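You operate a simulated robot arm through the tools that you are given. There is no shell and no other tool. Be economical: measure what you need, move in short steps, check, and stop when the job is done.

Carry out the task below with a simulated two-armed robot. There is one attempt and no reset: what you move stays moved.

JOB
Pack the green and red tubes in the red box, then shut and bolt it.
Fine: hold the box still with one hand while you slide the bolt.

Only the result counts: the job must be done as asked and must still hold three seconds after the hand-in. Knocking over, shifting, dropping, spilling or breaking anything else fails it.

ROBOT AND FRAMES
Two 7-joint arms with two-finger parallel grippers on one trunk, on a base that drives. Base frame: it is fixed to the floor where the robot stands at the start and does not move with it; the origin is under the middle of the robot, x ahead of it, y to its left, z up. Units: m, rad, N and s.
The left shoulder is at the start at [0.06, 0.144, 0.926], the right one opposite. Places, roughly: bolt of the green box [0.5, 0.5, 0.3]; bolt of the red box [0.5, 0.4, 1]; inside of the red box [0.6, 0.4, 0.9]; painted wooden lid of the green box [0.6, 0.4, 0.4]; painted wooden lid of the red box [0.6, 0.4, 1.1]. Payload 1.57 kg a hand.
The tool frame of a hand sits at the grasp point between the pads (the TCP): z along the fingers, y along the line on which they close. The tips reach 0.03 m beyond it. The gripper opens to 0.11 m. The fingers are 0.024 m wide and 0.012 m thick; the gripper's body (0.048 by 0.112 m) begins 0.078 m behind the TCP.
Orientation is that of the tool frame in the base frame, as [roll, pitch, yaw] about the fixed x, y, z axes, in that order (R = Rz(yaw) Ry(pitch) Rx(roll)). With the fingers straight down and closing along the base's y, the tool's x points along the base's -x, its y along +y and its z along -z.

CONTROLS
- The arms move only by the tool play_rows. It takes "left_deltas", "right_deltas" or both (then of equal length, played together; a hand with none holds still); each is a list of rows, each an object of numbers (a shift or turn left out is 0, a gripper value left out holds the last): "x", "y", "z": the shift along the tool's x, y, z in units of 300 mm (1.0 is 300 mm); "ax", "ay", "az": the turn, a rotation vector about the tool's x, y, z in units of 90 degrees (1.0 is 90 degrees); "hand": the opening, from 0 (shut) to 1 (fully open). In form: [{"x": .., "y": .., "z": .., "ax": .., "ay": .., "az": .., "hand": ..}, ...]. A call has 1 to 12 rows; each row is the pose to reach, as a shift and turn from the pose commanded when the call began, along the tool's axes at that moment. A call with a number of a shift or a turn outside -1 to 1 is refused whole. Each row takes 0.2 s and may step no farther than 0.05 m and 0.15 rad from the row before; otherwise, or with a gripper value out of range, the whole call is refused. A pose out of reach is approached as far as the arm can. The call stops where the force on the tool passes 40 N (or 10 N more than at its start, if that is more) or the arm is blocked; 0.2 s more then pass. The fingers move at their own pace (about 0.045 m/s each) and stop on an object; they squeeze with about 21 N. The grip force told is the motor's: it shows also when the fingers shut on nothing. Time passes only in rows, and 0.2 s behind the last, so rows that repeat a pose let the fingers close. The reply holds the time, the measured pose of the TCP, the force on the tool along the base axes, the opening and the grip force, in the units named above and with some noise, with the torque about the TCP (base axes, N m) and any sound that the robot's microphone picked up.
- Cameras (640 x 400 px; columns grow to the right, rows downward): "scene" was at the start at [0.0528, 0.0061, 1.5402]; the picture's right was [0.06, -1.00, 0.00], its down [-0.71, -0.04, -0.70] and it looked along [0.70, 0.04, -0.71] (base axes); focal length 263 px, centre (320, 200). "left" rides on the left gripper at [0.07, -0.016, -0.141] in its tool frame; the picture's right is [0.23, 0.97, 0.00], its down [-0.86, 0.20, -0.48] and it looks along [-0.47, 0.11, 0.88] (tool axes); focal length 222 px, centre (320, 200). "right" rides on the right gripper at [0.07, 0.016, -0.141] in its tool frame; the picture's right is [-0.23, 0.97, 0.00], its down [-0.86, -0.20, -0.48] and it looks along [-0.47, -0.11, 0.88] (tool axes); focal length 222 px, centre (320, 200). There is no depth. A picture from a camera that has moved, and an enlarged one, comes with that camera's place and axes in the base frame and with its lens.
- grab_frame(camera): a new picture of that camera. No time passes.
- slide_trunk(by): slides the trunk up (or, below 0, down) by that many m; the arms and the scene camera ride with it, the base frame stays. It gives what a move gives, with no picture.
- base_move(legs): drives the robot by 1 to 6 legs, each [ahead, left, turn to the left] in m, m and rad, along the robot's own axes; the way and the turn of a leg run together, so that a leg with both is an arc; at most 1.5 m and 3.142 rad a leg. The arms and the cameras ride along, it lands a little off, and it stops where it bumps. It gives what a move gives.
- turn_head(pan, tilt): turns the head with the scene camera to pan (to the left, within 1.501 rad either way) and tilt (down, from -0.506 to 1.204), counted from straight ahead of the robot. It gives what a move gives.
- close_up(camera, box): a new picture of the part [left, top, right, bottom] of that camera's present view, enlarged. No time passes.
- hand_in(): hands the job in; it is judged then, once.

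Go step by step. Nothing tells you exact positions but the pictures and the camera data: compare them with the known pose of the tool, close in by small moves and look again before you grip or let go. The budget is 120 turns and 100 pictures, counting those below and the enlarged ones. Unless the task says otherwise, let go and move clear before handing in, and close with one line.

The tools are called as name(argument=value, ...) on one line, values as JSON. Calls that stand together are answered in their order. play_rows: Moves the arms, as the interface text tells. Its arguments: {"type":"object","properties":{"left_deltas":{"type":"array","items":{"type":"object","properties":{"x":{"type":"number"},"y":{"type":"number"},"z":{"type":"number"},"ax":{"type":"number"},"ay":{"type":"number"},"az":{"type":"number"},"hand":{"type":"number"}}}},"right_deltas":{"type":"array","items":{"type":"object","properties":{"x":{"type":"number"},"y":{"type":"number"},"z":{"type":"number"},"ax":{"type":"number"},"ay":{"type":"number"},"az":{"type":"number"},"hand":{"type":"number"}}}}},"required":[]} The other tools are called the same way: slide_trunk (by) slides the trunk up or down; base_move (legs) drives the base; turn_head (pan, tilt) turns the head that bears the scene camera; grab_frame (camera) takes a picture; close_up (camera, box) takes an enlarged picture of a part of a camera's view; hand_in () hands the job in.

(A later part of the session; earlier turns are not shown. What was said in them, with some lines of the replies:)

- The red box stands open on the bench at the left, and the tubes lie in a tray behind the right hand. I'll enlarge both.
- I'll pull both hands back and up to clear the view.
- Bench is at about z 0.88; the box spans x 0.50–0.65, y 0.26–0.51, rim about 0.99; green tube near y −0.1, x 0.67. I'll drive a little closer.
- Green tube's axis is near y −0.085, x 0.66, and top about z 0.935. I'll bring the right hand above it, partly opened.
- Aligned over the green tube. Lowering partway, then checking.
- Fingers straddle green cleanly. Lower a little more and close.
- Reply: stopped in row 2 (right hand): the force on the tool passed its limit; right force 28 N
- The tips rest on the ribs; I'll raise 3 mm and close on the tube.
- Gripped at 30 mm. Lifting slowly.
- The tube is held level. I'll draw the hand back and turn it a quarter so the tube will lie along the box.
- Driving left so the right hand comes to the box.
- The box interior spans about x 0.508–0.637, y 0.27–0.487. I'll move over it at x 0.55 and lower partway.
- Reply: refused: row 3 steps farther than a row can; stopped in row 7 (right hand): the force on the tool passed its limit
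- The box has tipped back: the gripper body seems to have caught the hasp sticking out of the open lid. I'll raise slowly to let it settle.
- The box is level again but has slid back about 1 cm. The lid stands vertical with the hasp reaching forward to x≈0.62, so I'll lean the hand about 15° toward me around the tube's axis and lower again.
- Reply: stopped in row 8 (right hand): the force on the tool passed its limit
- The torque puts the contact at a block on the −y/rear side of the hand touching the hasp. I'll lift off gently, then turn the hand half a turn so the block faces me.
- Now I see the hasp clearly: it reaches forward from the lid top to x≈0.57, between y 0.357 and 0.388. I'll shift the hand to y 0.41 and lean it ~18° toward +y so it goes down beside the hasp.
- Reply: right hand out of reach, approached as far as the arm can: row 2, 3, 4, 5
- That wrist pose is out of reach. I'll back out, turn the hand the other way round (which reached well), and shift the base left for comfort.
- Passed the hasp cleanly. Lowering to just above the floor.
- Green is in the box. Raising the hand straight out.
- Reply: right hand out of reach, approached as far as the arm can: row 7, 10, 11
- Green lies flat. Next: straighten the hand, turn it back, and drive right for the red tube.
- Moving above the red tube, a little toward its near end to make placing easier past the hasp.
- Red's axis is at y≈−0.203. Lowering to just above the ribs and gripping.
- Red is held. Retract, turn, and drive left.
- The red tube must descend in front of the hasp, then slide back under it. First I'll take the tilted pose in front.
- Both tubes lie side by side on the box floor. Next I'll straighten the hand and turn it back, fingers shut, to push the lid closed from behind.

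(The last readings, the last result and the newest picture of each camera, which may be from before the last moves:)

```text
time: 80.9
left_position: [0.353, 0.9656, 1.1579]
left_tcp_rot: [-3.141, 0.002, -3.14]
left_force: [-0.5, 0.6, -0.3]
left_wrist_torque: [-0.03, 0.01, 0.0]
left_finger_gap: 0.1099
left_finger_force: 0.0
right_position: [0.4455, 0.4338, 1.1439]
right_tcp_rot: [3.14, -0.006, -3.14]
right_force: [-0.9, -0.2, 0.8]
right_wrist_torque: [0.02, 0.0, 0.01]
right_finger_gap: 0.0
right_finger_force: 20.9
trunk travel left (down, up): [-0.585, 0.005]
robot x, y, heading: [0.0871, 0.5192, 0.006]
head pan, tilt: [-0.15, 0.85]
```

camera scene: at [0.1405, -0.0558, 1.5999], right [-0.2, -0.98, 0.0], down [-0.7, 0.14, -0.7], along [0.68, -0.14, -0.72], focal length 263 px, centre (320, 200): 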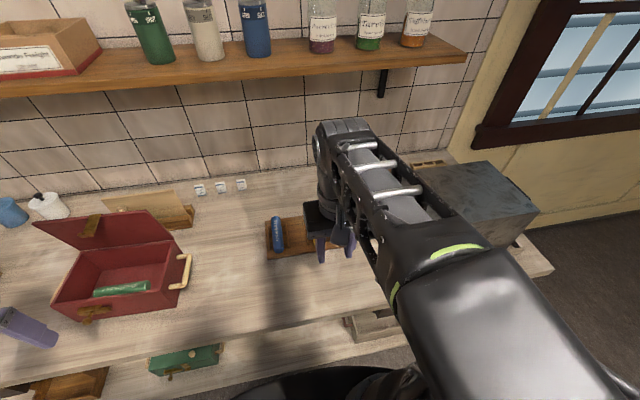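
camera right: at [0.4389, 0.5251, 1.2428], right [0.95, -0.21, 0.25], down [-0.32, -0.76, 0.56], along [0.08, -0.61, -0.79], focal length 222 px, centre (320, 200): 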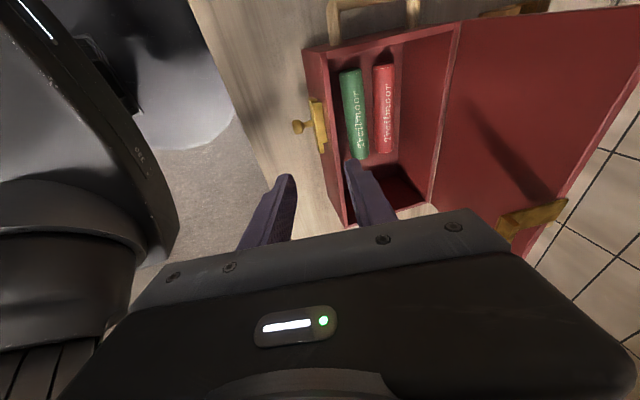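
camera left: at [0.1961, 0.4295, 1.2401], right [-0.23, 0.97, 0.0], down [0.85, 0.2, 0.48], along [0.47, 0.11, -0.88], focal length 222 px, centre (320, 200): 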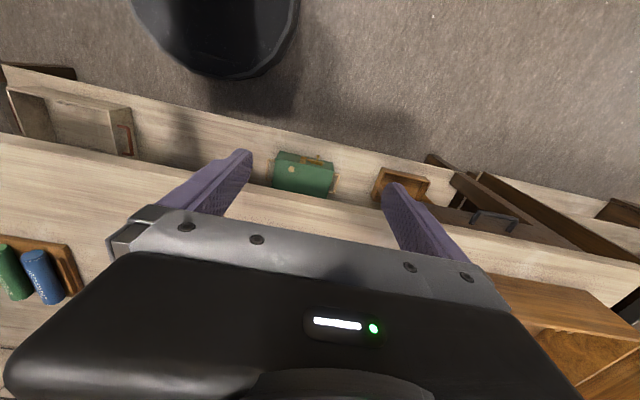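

play_rows(right_deltas=[{"y": -0.16}, {"y": -0.32}, {"y": -0.48}, {"y": -0.64}, {"y": -0.77}, {"y": -0.78, "x": -0.16}, {"y": -0.78, "x": -0.32}, {"y": -0.78, "x": -0.48}, {"y": -0.78, "x": -0.64}, {"y": -0.78, "x": -0.8}, {"y": -0.78, "x": -0.86}, {"y": -0.78, "x": -0.86}])

grab_frame(camera="scene")

grab_frame(camera="right")

```text
time: 83.5
left_position: [0.3526, 0.9653, 1.159]
left_tcp_rot: [-3.141, -0.001, -3.138]
left_force: [-0.6, -0.9, -0.1]
left_wrist_torque: [0.02, 0.0, 0.01]
left_finger_gap: 0.1102
left_finger_force: 0.0
right_position: [0.6157, 0.1995, 1.1443]
right_tcp_rot: [-3.14, -0.006, 3.141]
right_force: [-0.9, 0.1, 1.1]
right_wrist_torque: [-0.02, -0.01, -0.02]
right_finger_gap: 0.0001
right_finger_force: 21.3
right hand out of reach, approached as far as the arm can: row 9, 10, 11, 12
trunk travel left (down, up): [-0.585, 0.005]
robot x, y, heading: [0.09, 0.5204, 0.006]
head pan, tilt: [-0.15, 0.85]
```

```text
40 pictures are left
camera scene: at [0.1368, 0.5083, 1.5959], right [-0.15, -0.99, 0.0], down [-0.74, 0.11, -0.66], along [0.65, -0.1, -0.75], focal length 263 px, centre (320, 200)
```

scene: 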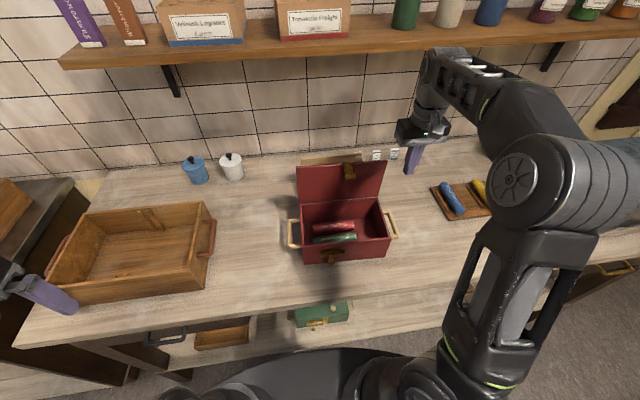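

```text
39 pictures are left
camera right: at [0.546, 0.2169, 1.285], right [0.23, 0.97, 0.0], down [0.86, -0.2, 0.47], along [0.46, -0.11, -0.88], focal length 222 px, centre (320, 200)
```

right: 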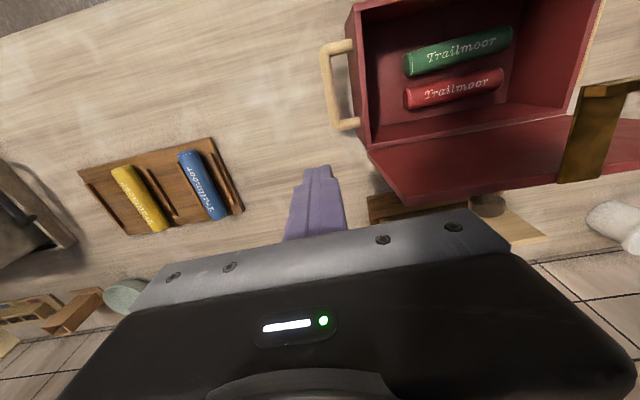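

The lid's back is out of reach, so instead I'll straddle the hasp with the fingers from the front and draw the lid forward. First back off.

play_rows(right_deltas=[{"x": 0.16}, {"x": 0.32}, {"x": 0.48}, {"x": 0.64}, {"x": 0.78}, {"x": 0.78, "y": 0.15, "hand": 0.6}, {"x": 0.78, "y": 0.3}, {"x": 0.78, "y": 0.45}, {"x": 0.78, "y": 0.577}, {"x": 0.78, "y": 0.577}])

grab_frame(camera="right")

close_up(camera="scene", box=[265, 145, 415, 285])

```text
time: 85.7
left_position: [0.3544, 0.9641, 1.1588]
left_tcp_rot: [3.141, -0.003, -3.137]
left_force: [-0.4, 0.2, -0.1]
left_wrist_torque: [-0.01, 0.01, 0.0]
left_finger_gap: 0.1098
left_finger_force: 0.0
right_position: [0.379, 0.3712, 1.1459]
right_tcp_rot: [3.142, -0.008, 3.141]
right_force: [-0.1, 0.1, 0.0]
right_wrist_torque: [-0.04, 0.01, 0.0]
right_finger_gap: 0.0659
right_finger_force: 0.1
trunk travel left (down, up): [-0.585, 0.005]
robot x, y, heading: [0.085, 0.5214, 0.002]
head pan, tilt: [-0.15, 0.85]
```

```text
38 pictures are left
camera right: at [0.3111, 0.389, 1.2888], right [0.23, 0.97, 0.0], down [0.86, -0.2, 0.47], along [0.46, -0.11, -0.88], focal length 222 px, centre (320, 200)
```

right: 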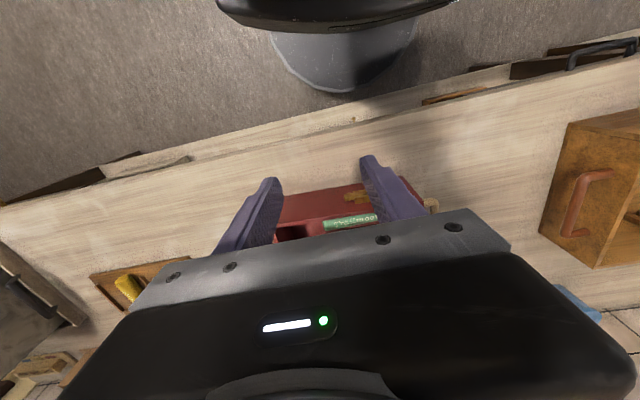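

```text
2.86 times, centred on (340, 215) of scene
camera zoom: at [0.1366, 0.5082, 1.5959], right [-0.15, -0.99, 0.0], down [-0.74, 0.11, -0.66], along [0.65, -0.1, -0.75], focal length 752 px, centre (263, 157)
```

zoom: 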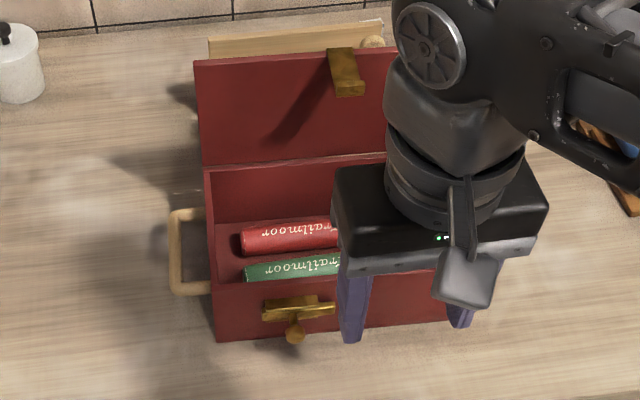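

play_rows(right_deltas=[{"x": -0.14, "y": -0.03}, {"x": -0.28, "y": -0.03, "z": 0.02}, {"x": -0.42, "y": -0.03, "z": 0.05}, {"x": -0.56, "y": -0.03, "z": 0.07}, {"x": -0.66, "y": -0.03, "z": 0.07}, {"x": -0.72, "y": -0.03, "z": 0.07}, {"x": -0.72, "y": -0.03, "z": 0.07}])

close_up(camera="right", box=[180, 40, 500, 250])

close_up(camera="scene", box=[265, 145, 415, 285])

```text
time: 87.3
left_position: [0.3531, 0.9669, 1.1577]
left_tcp_rot: [-3.141, 0.001, -3.138]
left_force: [0.3, -0.4, -0.5]
left_wrist_torque: [-0.02, -0.01, -0.01]
left_finger_gap: 0.1099
left_finger_force: 0.1
right_position: [0.5975, 0.3641, 1.1214]
right_tcp_rot: [-3.139, -0.008, 3.141]
right_force: [-0.5, -0.8, -0.3]
right_wrist_torque: [-0.01, -0.01, 0.0]
right_finger_gap: 0.0661
right_finger_force: 0.1
trunk travel left (down, up): [-0.585, 0.005]
robot x, y, heading: [0.0871, 0.5197, 0.005]
head pan, tilt: [-0.15, 0.85]
```

```text
1.90 times, centred on (340, 145) of right
camera zoom: at [0.5278, 0.3827, 1.264], right [0.23, 0.97, 0.0], down [0.86, -0.2, 0.47], along [0.46, -0.11, -0.88], focal length 423 px, centre (282, 305)
```

zoom: 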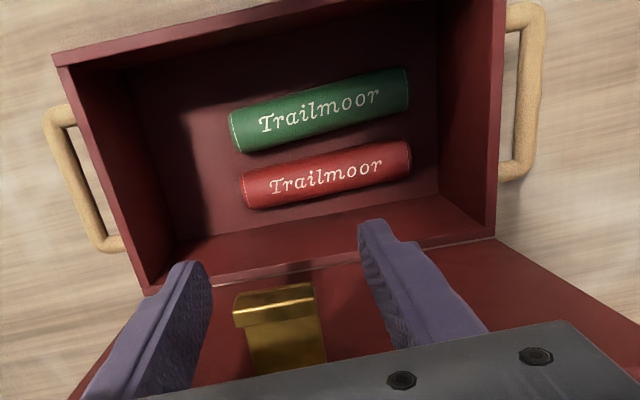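

```text
2.86 times, centred on (340, 215) of scene
camera zoom: at [0.1365, 0.5085, 1.5959], right [-0.15, -0.99, 0.0], down [-0.74, 0.11, -0.66], along [0.65, -0.1, -0.75], focal length 752 px, centre (263, 157)
```

zoom: 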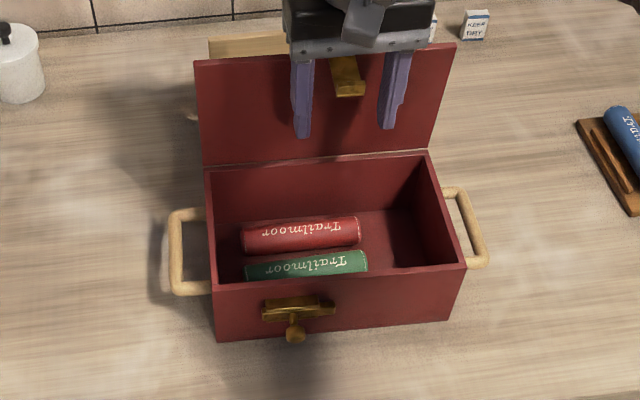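

The fingers straddle the hasp. Closing on it and drawing the lid forward along its arc.

play_rows(right_deltas=[{"hand": 0.1}, {"hand": 0.1}, {"hand": 0.1}, {"hand": 0.1}, {"x": 0.036, "z": 0.02}, {"x": 0.073, "z": 0.043}, {"x": 0.105, "z": 0.07}, {"x": 0.137, "z": 0.1}, {"x": 0.165, "z": 0.13}, {"x": 0.19, "z": 0.163}, {"x": 0.19, "z": 0.163}])

close_up(camera="scene", box=[265, 145, 415, 285])

```text
time: 89.7
left_position: [0.3522, 0.9651, 1.1587]
left_tcp_rot: [-3.141, 0.0, -3.139]
left_force: [-0.4, -1.1, -0.9]
left_wrist_torque: [-0.01, 0.02, 0.02]
left_finger_gap: 0.1099
left_finger_force: 0.0
right_position: [0.5388, 0.3624, 1.0732]
right_tcp_rot: [-3.139, -0.008, 3.14]
right_force: [-0.7, -3.2, 4.3]
right_wrist_torque: [0.04, -0.4, -0.01]
right_finger_gap: 0.0238
right_finger_force: 21.0
trunk travel left (down, up): [-0.585, 0.005]
robot x, y, heading: [0.0886, 0.516, 0.003]
head pan, tilt: [-0.15, 0.85]
```

```text
2.86 times, centred on (340, 215) of scene
camera zoom: at [0.1362, 0.5079, 1.5959], right [-0.15, -0.99, 0.0], down [-0.74, 0.11, -0.66], along [0.65, -0.1, -0.75], focal length 752 px, centre (263, 157)
```

zoom: 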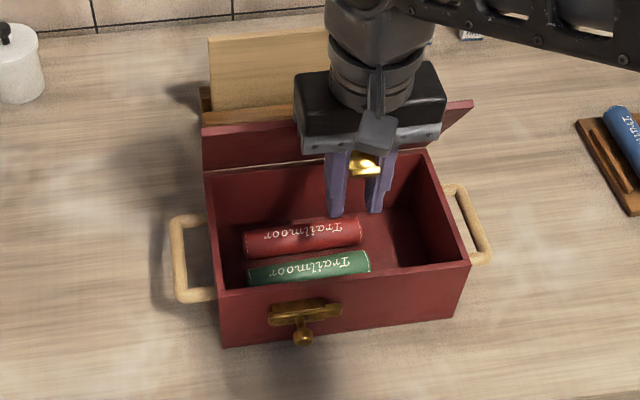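

The lid follows. A bit further, then I'll release and see whether it stays.

play_rows(right_deltas=[{"x": 0.016, "z": 0.025}, {"x": 0.03, "z": 0.052}, {"x": 0.042, "z": 0.08}, {"x": 0.053, "z": 0.105}, {"x": 0.053, "z": 0.105}])

close_up(camera="scene", box=[265, 145, 415, 285])

close_up(camera="right", box=[180, 40, 500, 250])

```text
time: 90.9
left_position: [0.3518, 0.9659, 1.1581]
left_tcp_rot: [3.141, 0.0, -3.139]
left_force: [-0.7, 0.6, 0.3]
left_wrist_torque: [-0.01, 0.02, -0.01]
left_finger_gap: 0.1101
left_finger_force: 0.1
right_position: [0.5223, 0.3638, 1.0428]
right_tcp_rot: [-3.14, -0.006, 3.141]
right_force: [-2.9, 1.1, 1.2]
right_wrist_torque: [-0.1, -0.08, 0.1]
right_finger_gap: 0.0237
right_finger_force: 21.6
trunk travel left (down, up): [-0.585, 0.005]
robot x, y, heading: [0.0864, 0.5195, -0.001]
head pan, tilt: [-0.15, 0.85]
```

```text
2.86 times, centred on (340, 215) of scene
camera zoom: at [0.1362, 0.5089, 1.5958], right [-0.15, -0.99, 0.0], down [-0.74, 0.11, -0.66], along [0.65, -0.1, -0.75], focal length 752 px, centre (263, 157)
```

zoom: 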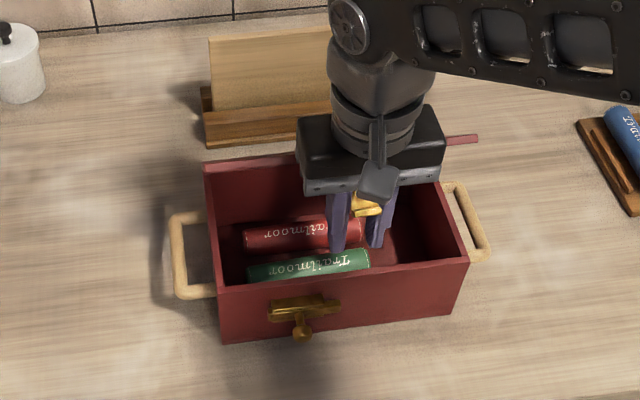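

```text
1.90 times, centred on (340, 145) of right
camera zoom: at [0.4536, 0.3825, 1.1846], right [0.23, 0.97, 0.0], down [0.86, -0.2, 0.47], along [0.46, -0.11, -0.88], focal length 423 px, centre (282, 305)
```

zoom: 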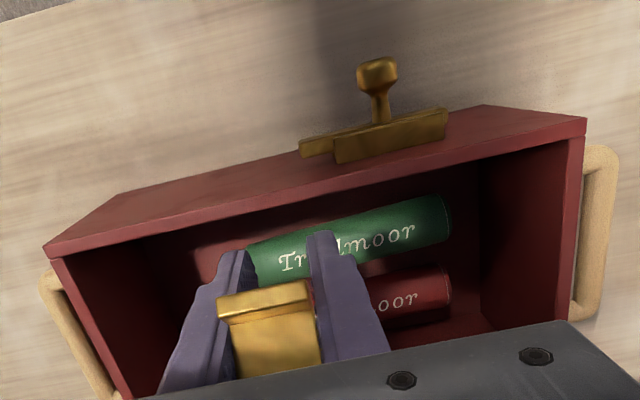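

Releasing and drawing back.

play_rows(right_deltas=[{"hand": 0.45}, {"hand": 0.45}, {"hand": 0.45}, {"x": 0.08}, {"x": 0.16}, {"x": 0.26}, {"x": 0.3, "z": -0.1}, {"x": 0.3, "z": -0.25}, {"x": 0.3, "z": -0.25}])

close_up(camera="scene", box=[265, 145, 415, 285])

grab_frame(camera="right")

```text
time: 92.9
left_position: [0.3535, 0.9648, 1.1585]
left_tcp_rot: [3.141, 0.001, -3.138]
left_force: [0.3, -0.6, 0.5]
left_wrist_torque: [0.0, 0.01, -0.02]
left_finger_gap: 0.1102
left_finger_force: 0.1
right_position: [0.4333, 0.3656, 1.1173]
right_tcp_rot: [-3.141, -0.007, -3.141]
right_force: [1.0, -0.8, -0.7]
right_wrist_torque: [0.02, 0.02, 0.0]
right_finger_gap: 0.0493
right_finger_force: 0.0
trunk travel left (down, up): [-0.585, 0.005]
robot x, y, heading: [0.0856, 0.5203, 0.006]
head pan, tilt: [-0.15, 0.85]
```

```text
2.86 times, centred on (340, 215) of scene
camera zoom: at [0.1371, 0.5085, 1.5959], right [-0.15, -0.99, 0.0], down [-0.74, 0.11, -0.66], along [0.65, -0.1, -0.75], focal length 752 px, centre (263, 157)
```

zoom: 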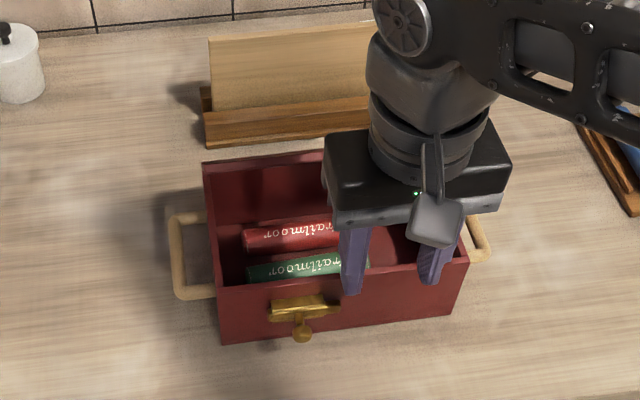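

```text
30 pictures are left
camera right: at [0.3649, 0.3823, 1.2601], right [0.23, 0.97, 0.0], down [0.86, -0.2, 0.47], along [0.46, -0.11, -0.88], focal length 222 px, centre (320, 200)
```

right: 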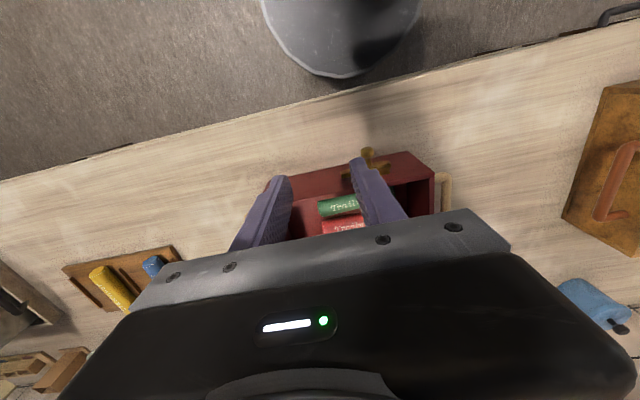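

The lid stays partway by hinge friction. I'll shut the fingers and press it down from above near its front edge.

play_rows(right_deltas=[{"z": -0.12, "hand": 0.0}, {"z": -0.167, "x": -0.08, "y": 0.05}, {"z": -0.167, "x": -0.2, "y": 0.1}, {"z": -0.167, "x": -0.32, "y": 0.15}, {"z": -0.167, "x": -0.44, "y": 0.18}, {"z": -0.167, "x": -0.507, "y": 0.18}, {"z": -0.05, "x": -0.507, "y": 0.18}, {"z": 0.05, "x": -0.507, "y": 0.18}, {"z": 0.12, "x": -0.507, "y": 0.18}, {"z": 0.19, "x": -0.5, "y": 0.18}, {"z": 0.25, "x": -0.48, "y": 0.18}, {"z": 0.25, "x": -0.48, "y": 0.18}])

close_up(camera="scene", box=[265, 145, 415, 285])

```text
time: 95.5
left_position: [0.3529, 0.9657, 1.1573]
left_tcp_rot: [3.141, 0.001, -3.139]
left_force: [0.3, -0.5, 0.0]
left_wrist_torque: [-0.01, 0.03, 0.02]
left_finger_gap: 0.1103
left_finger_force: 0.1
right_position: [0.5769, 0.4175, 1.0425]
right_tcp_rot: [-3.141, -0.006, -3.141]
right_force: [-0.4, -0.3, 1.0]
right_wrist_torque: [0.02, 0.02, 0.02]
right_finger_gap: 0.0
right_finger_force: 20.5
right hand out of reach, approached as far as the arm can: row 3, 6
trunk travel left (down, up): [-0.585, 0.005]
robot x, y, heading: [0.0864, 0.5222, 0.008]
head pan, tilt: [-0.15, 0.85]
```

```text
2.86 times, centred on (340, 215) of scene
camera zoom: at [0.1367, 0.5085, 1.5959], right [-0.15, -0.99, 0.0], down [-0.74, 0.11, -0.66], along [0.65, -0.1, -0.75], focal length 752 px, centre (263, 157)
```

zoom: 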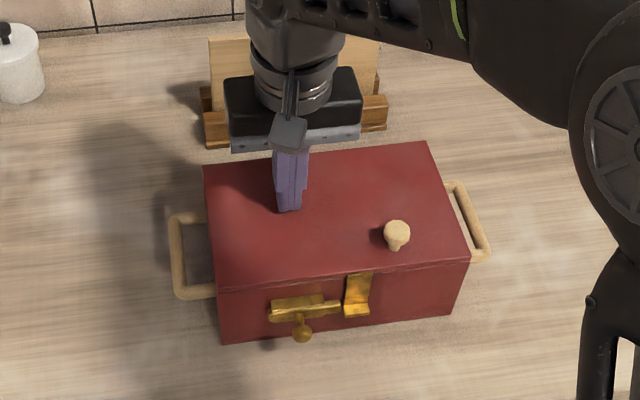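

The lid is shut. A light press to seat it, then a close look at bolt and hasp.

play_rows(right_deltas=[{"z": 0.02}, {"z": 0.035}, {"z": 0.045}, {"z": 0.0}, {"z": -0.15}, {"z": -0.3}, {"z": -0.3}])

close_up(camera="scene", box=[300, 230, 370, 275])

```text
time: 96.2
left_position: [0.3514, 0.9661, 1.1584]
left_tcp_rot: [3.141, 0.002, -3.138]
left_force: [0.3, 0.3, -0.5]
left_wrist_torque: [-0.01, -0.02, 0.01]
left_finger_gap: 0.1099
left_finger_force: 0.0
right_position: [0.577, 0.4172, 1.0391]
right_tcp_rot: [3.137, 0.006, -3.141]
right_force: [-8.2, -1.7, 19.6]
right_wrist_torque: [-0.08, 0.48, -0.03]
right_finger_gap: 0.0
right_finger_force: 21.5
trunk travel left (down, up): [-0.585, 0.005]
robot x, y, heading: [0.0881, 0.5184, 0.006]
head pan, tilt: [-0.15, 0.85]
stopped in row 3 (right hand): the force on the tool passed its limit (the readings are from after the stop); the commanded pose is now the measured one
```

```text
8.89 times, centred on (335, 252) of scene
camera zoom: at [0.1339, 0.5085, 1.5961], right [-0.15, -0.99, 0.0], down [-0.74, 0.11, -0.66], along [0.65, -0.1, -0.75], focal length 2339 px, centre (187, -267)
```

zoom: 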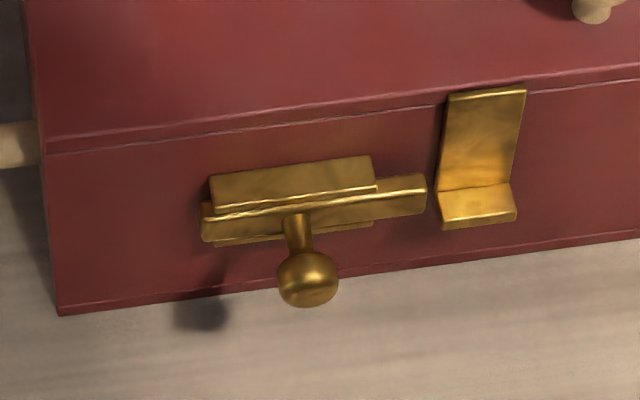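

Everything is seated: the bar must slide about 4 cm toward −y across the hasp. Plan: right hand grips the right handle to hold the box, left hand pushes the knob. Raising and shifting the base.

play_rows(right_deltas=[{"z": -0.05}, {"z": -0.18}, {"z": -0.31}, {"z": -0.36}])

base_move(legs=[[0, -0.17, 0]])

turn_head(pan=0.0, tilt=0.9)

grab_frame(camera="right")

grab_frame(camera="scene")

```text
time: 97.2
left_position: [0.3527, 0.9662, 1.1582]
left_tcp_rot: [-3.141, -0.001, -3.138]
left_force: [-0.5, 0.1, 0.5]
left_wrist_torque: [0.04, -0.02, 0.04]
left_finger_gap: 0.1099
left_finger_force: 0.0
right_position: [0.5763, 0.417, 1.1429]
right_tcp_rot: [3.14, 0.002, -3.141]
right_force: [-0.3, -0.8, 0.7]
right_wrist_torque: [-0.01, 0.0, -0.03]
right_finger_gap: 0.0
right_finger_force: 20.5
trunk travel left (down, up): [-0.585, 0.005]
robot x, y, heading: [0.0877, 0.5234, 0.006]
head pan, tilt: [-0.15, 0.85]
```

```text
time: 98.6
left_position: [0.3562, 0.7952, 1.1584]
left_tcp_rot: [-3.141, 0.0, -3.14]
left_force: [0.4, 0.0, 0.7]
left_wrist_torque: [0.05, -0.01, 0.02]
left_finger_gap: 0.1103
left_finger_force: 0.0
right_position: [0.5771, 0.2443, 1.1441]
right_tcp_rot: [3.138, 0.003, 3.141]
right_force: [-0.2, -0.2, -0.1]
right_wrist_torque: [0.02, 0.0, -0.01]
right_finger_gap: 0.0001
right_finger_force: 21.8
trunk travel left (down, up): [-0.585, 0.005]
robot x, y, heading: [0.0851, 0.3499, 0.002]
head pan, tilt: [-0.15, 0.85]
```

```text
time: 99.3
left_position: [0.3546, 0.7965, 1.1579]
left_tcp_rot: [3.14, 0.001, -3.139]
left_force: [0.2, -0.2, 0.7]
left_wrist_torque: [-0.02, 0.0, 0.01]
left_finger_gap: 0.11
left_finger_force: 0.1
right_position: [0.5767, 0.2457, 1.1436]
right_tcp_rot: [3.14, 0.003, 3.139]
right_force: [0.1, 0.4, -0.4]
right_wrist_torque: [0.01, -0.02, 0.0]
right_finger_gap: 0.0
right_finger_force: 20.9
trunk travel left (down, up): [-0.585, 0.005]
robot x, y, heading: [0.0883, 0.35, -0.002]
head pan, tilt: [0.0, 0.901]
```

```text
27 pictures are left
camera right: at [0.5068, 0.2639, 1.2851], right [0.23, 0.97, 0.0], down [0.85, -0.2, 0.48], along [0.47, -0.11, -0.88], focal length 222 px, centre (320, 200)
```

right: 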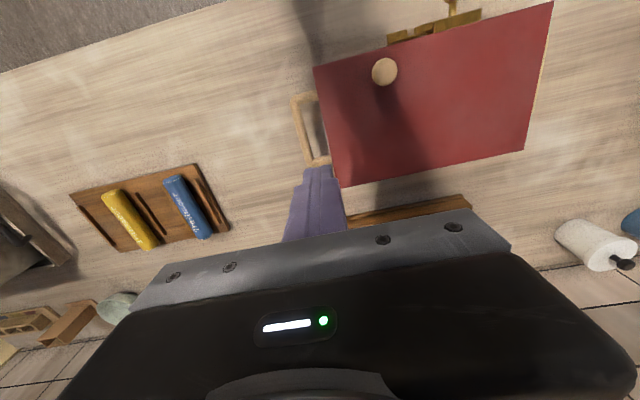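

```text
26 pictures are left
camera scene: at [0.1353, 0.3509, 1.592], right [0.0, -1.0, 0.0], down [-0.78, 0.0, -0.62], along [0.62, 0.0, -0.78], focal length 263 px, centre (320, 200)
```

scene: 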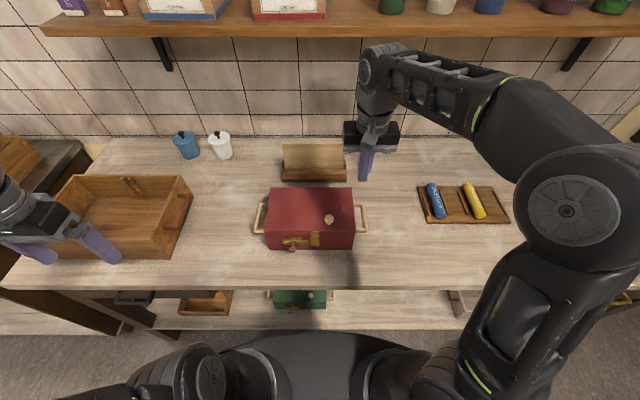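

The right handle bar is near (0.565, 0.225, 0.965). Lowering the right hand over it with a narrow opening.

play_rows(right_deltas=[{"x": 0.02, "y": -0.04, "hand": 0.33}, {"x": 0.039, "y": -0.075, "z": 0.1}, {"x": 0.039, "y": -0.075, "z": 0.22}, {"x": 0.039, "y": -0.075, "z": 0.34}, {"x": 0.039, "y": -0.075, "z": 0.38}, {"x": 0.039, "y": -0.075, "z": 0.38}])

close_up(camera="right", box=[200, 50, 440, 230])

```text
time: 100.7
left_position: [0.3547, 0.7958, 1.1575]
left_tcp_rot: [3.141, -0.001, -3.14]
left_force: [0.4, 0.2, 0.6]
left_wrist_torque: [0.02, 0.0, -0.01]
left_finger_gap: 0.11
left_finger_force: 0.1
right_position: [0.5673, 0.2245, 1.029]
right_tcp_rot: [3.14, 0.002, 3.139]
right_force: [-0.7, 1.5, -0.1]
right_wrist_torque: [0.01, 0.0, 0.0]
right_finger_gap: 0.0365
right_finger_force: 0.1
trunk travel left (down, up): [-0.585, 0.005]
robot x, y, heading: [0.0883, 0.3497, -0.001]
head pan, tilt: [0.0, 0.901]
```

```text
2.22 times, centred on (320, 140) of right
camera zoom: at [0.4972, 0.2419, 1.1707], right [0.23, 0.97, 0.0], down [0.85, -0.2, 0.48], along [0.47, -0.11, -0.88], focal length 494 px, centre (320, 333)
```

zoom: 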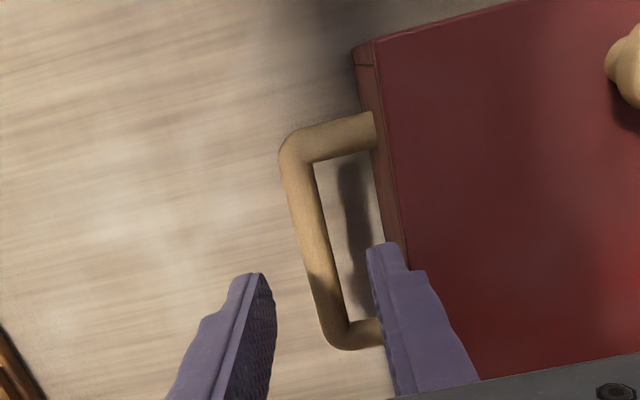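

play_rows(right_deltas=[{"y": -0.012}, {"y": -0.012, "z": 0.06}, {"y": -0.012, "z": 0.12}, {"y": -0.012, "z": 0.18}, {"y": -0.012, "z": 0.22}, {"y": -0.012, "z": 0.22}])

close_up(camera="right", box=[200, 50, 440, 230])

```text
time: 102.1
left_position: [0.3548, 0.7941, 1.1568]
left_tcp_rot: [-3.141, 0.001, -3.14]
left_force: [0.2, -0.4, -0.2]
left_wrist_torque: [0.01, 0.0, -0.04]
left_finger_gap: 0.1101
left_finger_force: 0.0
right_position: [0.5646, 0.2203, 0.9627]
right_tcp_rot: [3.139, 0.003, 3.139]
right_force: [-0.6, -0.7, -0.4]
right_wrist_torque: [0.0, 0.01, -0.02]
right_finger_gap: 0.0364
right_finger_force: 0.1
trunk travel left (down, up): [-0.585, 0.005]
robot x, y, heading: [0.0882, 0.3454, -0.001]
head pan, tilt: [0.0, 0.901]
```

```text
2.22 times, centred on (320, 140) of right
camera zoom: at [0.4951, 0.238, 1.105], right [0.23, 0.97, 0.0], down [0.85, -0.2, 0.48], along [0.47, -0.11, -0.88], focal length 494 px, centre (320, 333)
```

zoom: 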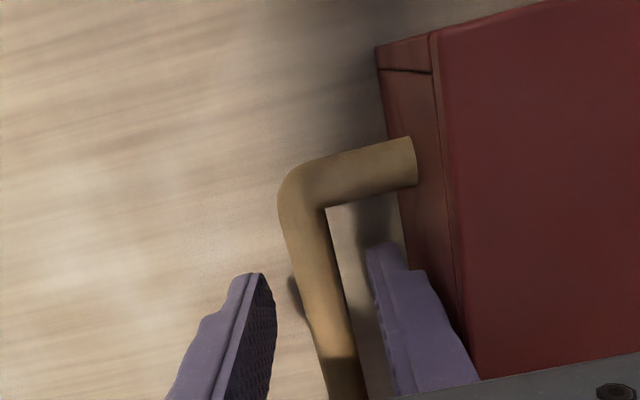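

Bar is centred between the fingers. Closing on it.

play_rows(right_deltas=[{"hand": 0.03}, {"hand": 0.03}, {"hand": 0.03}, {"hand": 0.03}], left_deltas=[{"y": -0.1}, {"y": -0.2, "hand": 0.0}, {"y": -0.3}, {"y": -0.4}])

close_up(camera="scene", box=[240, 170, 390, 270])

```text
time: 103.1
left_position: [0.3555, 0.6772, 1.1575]
left_tcp_rot: [-3.141, -0.002, -3.139]
left_force: [0.3, 0.5, 0.8]
left_wrist_torque: [0.0, 0.02, 0.01]
left_finger_gap: 0.0401
left_finger_force: 0.8
right_position: [0.5649, 0.2196, 0.9636]
right_tcp_rot: [3.138, 0.004, 3.139]
right_force: [-0.7, 0.9, 0.6]
right_wrist_torque: [0.15, -0.05, 0.08]
right_finger_gap: 0.0135
right_finger_force: 20.8
trunk travel left (down, up): [-0.585, 0.005]
robot x, y, heading: [0.0864, 0.3489, 0.007]
head pan, tilt: [0.0, 0.901]
```

```text
4.00 times, centred on (315, 220) of scene
camera zoom: at [0.1351, 0.3505, 1.592], right [0.0, -1.0, 0.0], down [-0.78, 0.0, -0.62], along [0.62, 0.0, -0.78], focal length 1053 px, centre (340, 120)
```

zoom: 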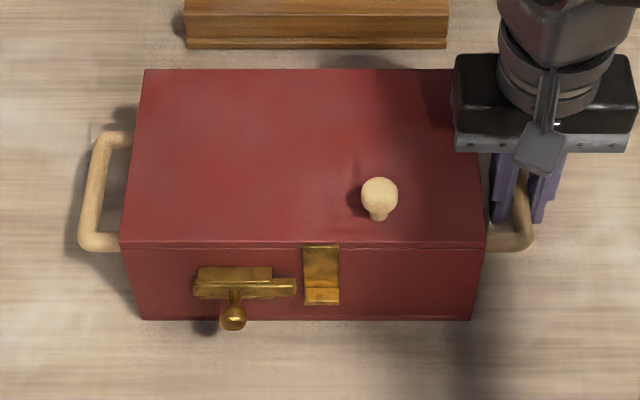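

The right hand has the handle firmly. The bolt knob is at about (0.471, 0.424, 0.957); I'll bring the closed left fingers down to its +y side.

play_rows(left_deltas=[{"y": -0.15}, {"y": -0.3, "x": -0.03}, {"y": -0.45, "x": -0.06}, {"y": -0.58, "x": -0.1, "z": 0.05}, {"y": -0.683, "x": -0.15, "z": 0.12}, {"y": -0.683, "x": -0.15, "z": 0.25}, {"y": -0.683, "x": -0.15, "z": 0.38}, {"y": -0.683, "x": -0.15, "z": 0.51}, {"y": -0.683, "x": -0.15, "z": 0.62}, {"y": -0.683, "x": -0.25, "z": 0.642}, {"y": -0.683, "x": -0.34, "z": 0.642}, {"y": -0.683, "x": -0.34, "z": 0.642}])

close_up(camera="scene", box=[240, 190, 360, 270])

close_up(camera="left", box=[160, 30, 480, 250])

```text
time: 105.7
left_position: [0.4576, 0.4702, 0.9646]
left_tcp_rot: [3.141, 0.0, -3.14]
left_force: [-0.8, -0.9, 0.1]
left_wrist_torque: [0.01, 0.0, -0.02]
left_finger_gap: 0.0
left_finger_force: 21.2
right_position: [0.5658, 0.2194, 0.9635]
right_tcp_rot: [3.137, 0.002, 3.14]
right_force: [1.6, -3.3, 2.0]
right_wrist_torque: [-0.04, 0.47, 0.05]
right_finger_gap: 0.0135
right_finger_force: 20.7
trunk travel left (down, up): [-0.585, 0.005]
robot x, y, heading: [0.0931, 0.3476, 0.001]
head pan, tilt: [0.0, 0.901]
```

```text
5.00 times, centred on (300, 230) of scene
camera zoom: at [0.1354, 0.3502, 1.592], right [0.0, -1.0, 0.0], down [-0.78, 0.0, -0.62], along [0.62, 0.0, -0.78], focal length 1316 px, centre (420, 50)
```

zoom: 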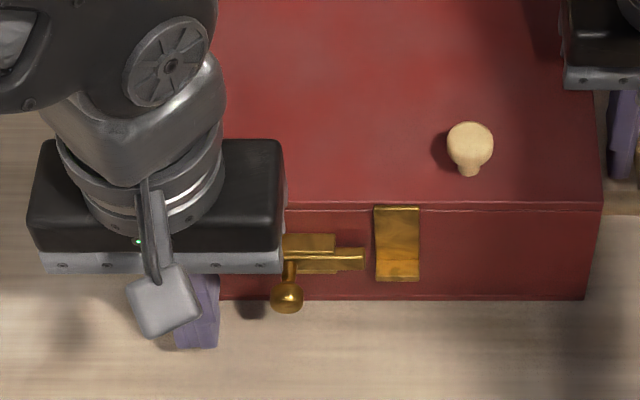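

```text
1.82 times, centred on (320, 140) of left
camera zoom: at [0.3872, 0.4529, 1.1058], right [-0.23, 0.97, 0.0], down [0.85, 0.2, 0.48], along [0.47, 0.11, -0.88], focal length 404 px, centre (320, 309)
```

zoom: 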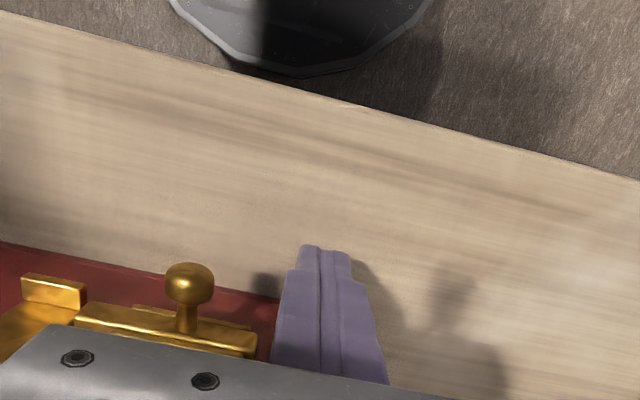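

Finger height and x match the knob. Pushing toward −y slowly while the right hand holds.

play_rows(left_deltas=[{"y": -0.05}, {"y": -0.08}, {"y": -0.1}, {"y": -0.12}, {"y": -0.14}, {"y": -0.16}, {"y": -0.18}, {"y": -0.2}, {"y": -0.217}, {"y": -0.217}])

close_up(camera="scene", box=[240, 190, 360, 270])

close_up(camera="left", box=[160, 30, 480, 250])

```text
time: 107.9
left_position: [0.4562, 0.4074, 0.9667]
left_tcp_rot: [3.14, -0.002, -3.139]
left_force: [-4.6, 24.8, 17.8]
left_wrist_torque: [-0.35, -0.15, 0.13]
left_finger_gap: 0.0004
left_finger_force: 20.9
right_position: [0.5659, 0.2185, 0.9644]
right_tcp_rot: [3.141, 0.002, 3.138]
right_force: [6.9, -17.3, -0.1]
right_wrist_torque: [-0.06, -0.5, 0.35]
right_finger_gap: 0.0139
right_finger_force: 20.7
trunk travel left (down, up): [-0.585, 0.005]
robot x, y, heading: [0.0858, 0.3463, 0.003]
head pan, tilt: [0.0, 0.901]
```

```text
5.00 times, centred on (300, 230) of scene
camera zoom: at [0.1349, 0.3514, 1.5922], right [0.0, -1.0, 0.0], down [-0.78, 0.0, -0.62], along [0.62, 0.0, -0.78], focal length 1316 px, centre (420, 50)
```

zoom: 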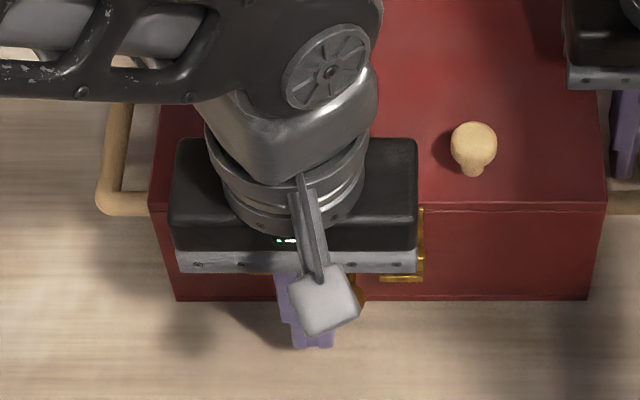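

```text
1.82 times, centred on (320, 140) of left
camera zoom: at [0.3862, 0.3904, 1.1082], right [-0.23, 0.97, 0.0], down [0.85, 0.2, 0.48], along [0.46, 0.11, -0.88], focal length 404 px, centre (320, 309)
```

zoom: 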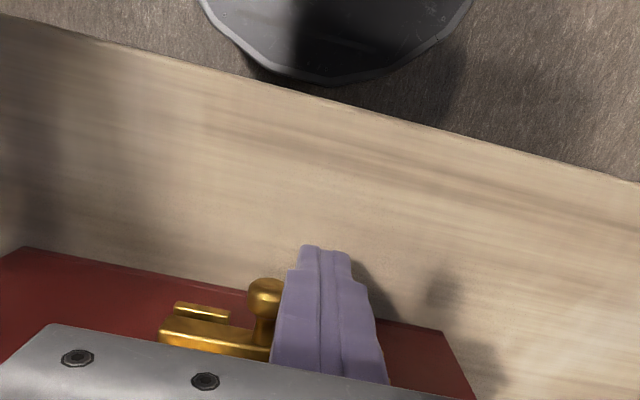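

The bar already spans the hasp; I'll push a few millimetres more to make sure it's home.

play_rows(left_deltas=[{"y": -0.01}, {"y": -0.02}, {"y": -0.02}])

play_rows(left_deltas=[{"y": 0.03}, {"y": 0.1}, {"y": 0.2}, {"y": 0.2, "x": 0.1}, {"y": 0.2, "x": 0.2}, {"y": 0.2, "x": 0.25, "z": -0.15}, {"y": 0.25, "x": 0.25, "z": -0.3}, {"y": 0.4, "x": 0.25, "z": -0.45}, {"y": 0.55, "x": 0.25, "z": -0.5}, {"y": 0.6, "x": 0.25, "z": -0.5}])

close_up(camera="scene", box=[260, 210, 360, 270])

```text
time: 108.4
left_position: [0.4567, 0.407, 0.9674]
left_tcp_rot: [3.135, -0.005, -3.136]
left_force: [-2.1, 5.2, 9.8]
left_wrist_torque: [-0.17, -0.11, 0.07]
left_finger_gap: 0.0
left_finger_force: 20.4
right_position: [0.5652, 0.2184, 0.9632]
right_tcp_rot: [-3.14, 0.007, 3.14]
right_force: [0.9, -1.3, 1.6]
right_wrist_torque: [-0.02, 0.45, 0.49]
right_finger_gap: 0.0139
right_finger_force: 21.0
trunk travel left (down, up): [-0.585, 0.005]
robot x, y, heading: [0.0873, 0.3487, 0.0]
head pan, tilt: [0.0, 0.901]
stopped in row 2 (left hand): the force on the tool passed its limit (the readings are from after the stop); the commanded pose is now the measured one
```

```text
refused: row 8 steps farther than a row can; nothing moved
```

```text
6.40 times, centred on (310, 240) of scene
camera zoom: at [0.1343, 0.3513, 1.592], right [0.0, -1.0, 0.0], down [-0.78, 0.0, -0.62], along [0.62, 0.0, -0.78], focal length 1684 px, centre (384, -56)
```

zoom: 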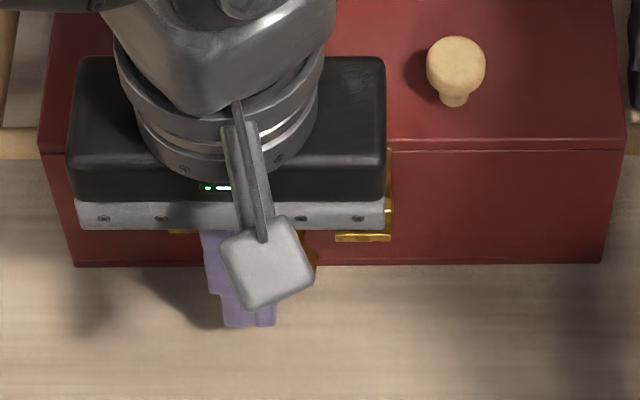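

The bolt is against its end stop. Drawing the left hand away.

play_rows(left_deltas=[{"y": 0.03}, {"y": 0.1}, {"y": 0.2}, {"y": 0.2, "x": 0.1}, {"y": 0.2, "x": 0.2}, {"y": 0.2, "x": 0.25, "z": -0.12}, {"y": 0.25, "x": 0.25, "z": -0.25}, {"y": 0.35, "x": 0.25, "z": -0.36}, {"y": 0.47, "x": 0.25, "z": -0.45}, {"y": 0.6, "x": 0.25, "z": -0.5}, {"y": 0.6, "x": 0.25, "z": -0.5}])

close_up(camera="scene", box=[260, 210, 360, 270])

```text
time: 110.8
left_position: [0.3801, 0.582, 1.1195]
left_tcp_rot: [3.138, -0.004, -3.14]
left_force: [1.1, -1.1, 0.4]
left_wrist_torque: [-0.04, -0.01, 0.01]
left_finger_gap: 0.0
left_finger_force: 21.1
right_position: [0.5656, 0.2172, 0.9634]
right_tcp_rot: [-3.141, 0.004, 3.138]
right_force: [-2.0, -0.4, -1.2]
right_wrist_torque: [0.05, -0.09, 0.37]
right_finger_gap: 0.0139
right_finger_force: 21.1
trunk travel left (down, up): [-0.585, 0.005]
robot x, y, heading: [0.0875, 0.3475, 0.009]
head pan, tilt: [0.0, 0.901]
```

```text
6.40 times, centred on (310, 240) of scene
camera zoom: at [0.135, 0.3506, 1.592], right [0.0, -1.0, 0.0], down [-0.78, 0.0, -0.62], along [0.62, 0.0, -0.78], focal length 1684 px, centre (384, -56)
```

zoom: 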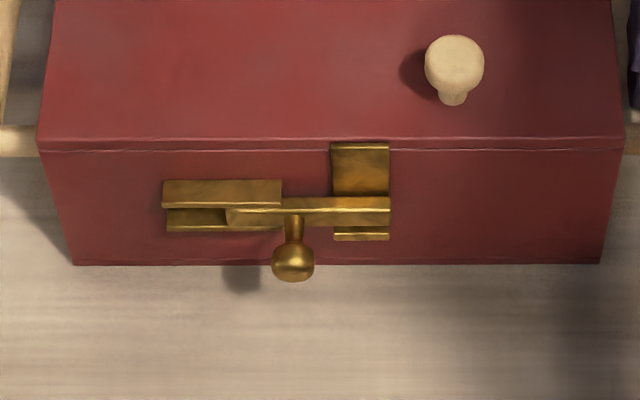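

The bar lies across the hasp at its end stop. Now the right hand opens and lifts clear of the handle.

play_rows(right_deltas=[{"hand": 0.3}, {"hand": 0.3}, {"hand": 0.3}, {"z": -0.05}, {"z": -0.12}, {"z": -0.22}, {"z": -0.34}, {"z": -0.46}, {"z": -0.55}, {"z": -0.55, "y": -0.15, "x": 0.15}, {"z": -0.55, "y": -0.2, "x": 0.25}])

grab_frame(camera="scene")

close_up(camera="scene", box=[240, 170, 390, 270])

```text
refused: row 10 steps farther than a row can; nothing moved
```

```text
16 pictures are left
camera scene: at [0.135, 0.3506, 1.592], right [0.0, -1.0, 0.0], down [-0.78, 0.0, -0.62], along [0.62, 0.0, -0.78], focal length 263 px, centre (320, 200)
```

scene: 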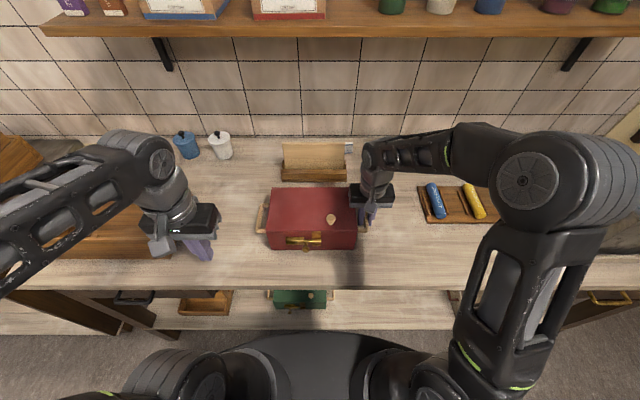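

```text
4.00 times, centred on (315, 220) of scene
camera zoom: at [0.135, 0.3506, 1.592], right [0.0, -1.0, 0.0], down [-0.78, 0.0, -0.62], along [0.62, 0.0, -0.78], focal length 1053 px, centre (340, 120)
```

zoom: 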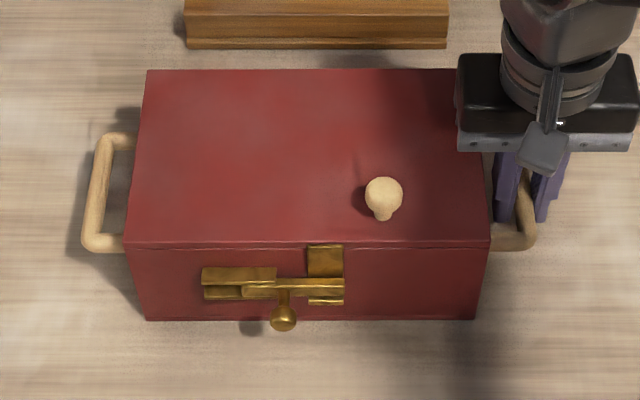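

play_rows(right_deltas=[{"hand": 0.3}, {"hand": 0.3}, {"hand": 0.3}, {"z": -0.05}, {"z": -0.12}, {"z": -0.22}, {"z": -0.34}, {"z": -0.46}, {"z": -0.55}, {"z": -0.55, "y": -0.08, "x": 0.08}, {"z": -0.55, "y": -0.16, "x": 0.16}])

close_up(camera="scene", box=[240, 140, 520, 270])

```text
time: 113.2
left_position: [0.3795, 0.5811, 1.1183]
left_tcp_rot: [3.135, -0.003, -3.137]
left_force: [-0.8, -0.2, -0.2]
left_wrist_torque: [0.0, 0.03, 0.0]
left_finger_gap: 0.0003
left_finger_force: 20.6
right_position: [0.5165, 0.1688, 1.1282]
right_tcp_rot: [-3.141, 0.005, 3.14]
right_force: [0.1, 0.0, 0.6]
right_wrist_torque: [0.04, -0.03, 0.04]
right_finger_gap: 0.033
right_finger_force: 0.1
trunk travel left (down, up): [-0.585, 0.005]
robot x, y, heading: [0.0882, 0.3477, 0.002]
head pan, tilt: [0.0, 0.901]
```

```text
2.29 times, centred on (380, 205) of scene
camera zoom: at [0.1345, 0.3503, 1.592], right [0.0, -1.0, 0.0], down [-0.78, 0.0, -0.62], along [0.62, 0.0, -0.78], focal length 602 px, centre (183, 189)
```

zoom: 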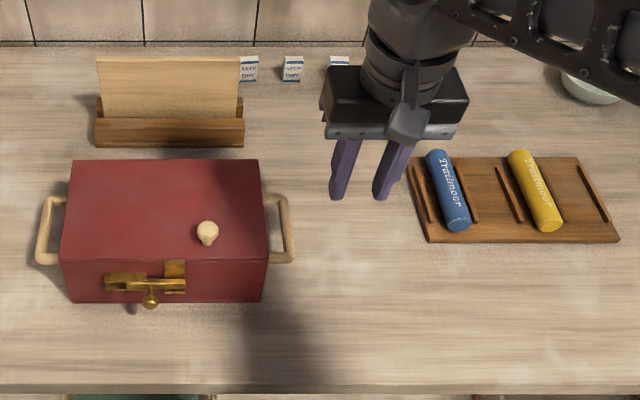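

The box is closed with the bolt across the hasp, both hands are clear, and the blue and yellow tubes still sit in their tray. Handing in.

hand_in()

```text
The job is handed in.
```

I packed the green and red tubes in the red box, shut the lid and slid the bolt across the hasp to its stop. The right hand held the box by its handle while I slid the bolt. While I was lowering the green tube, the hand caught the open lid's hasp twice and tipped the box back. It settled level, about 1 cm further back than where it started.
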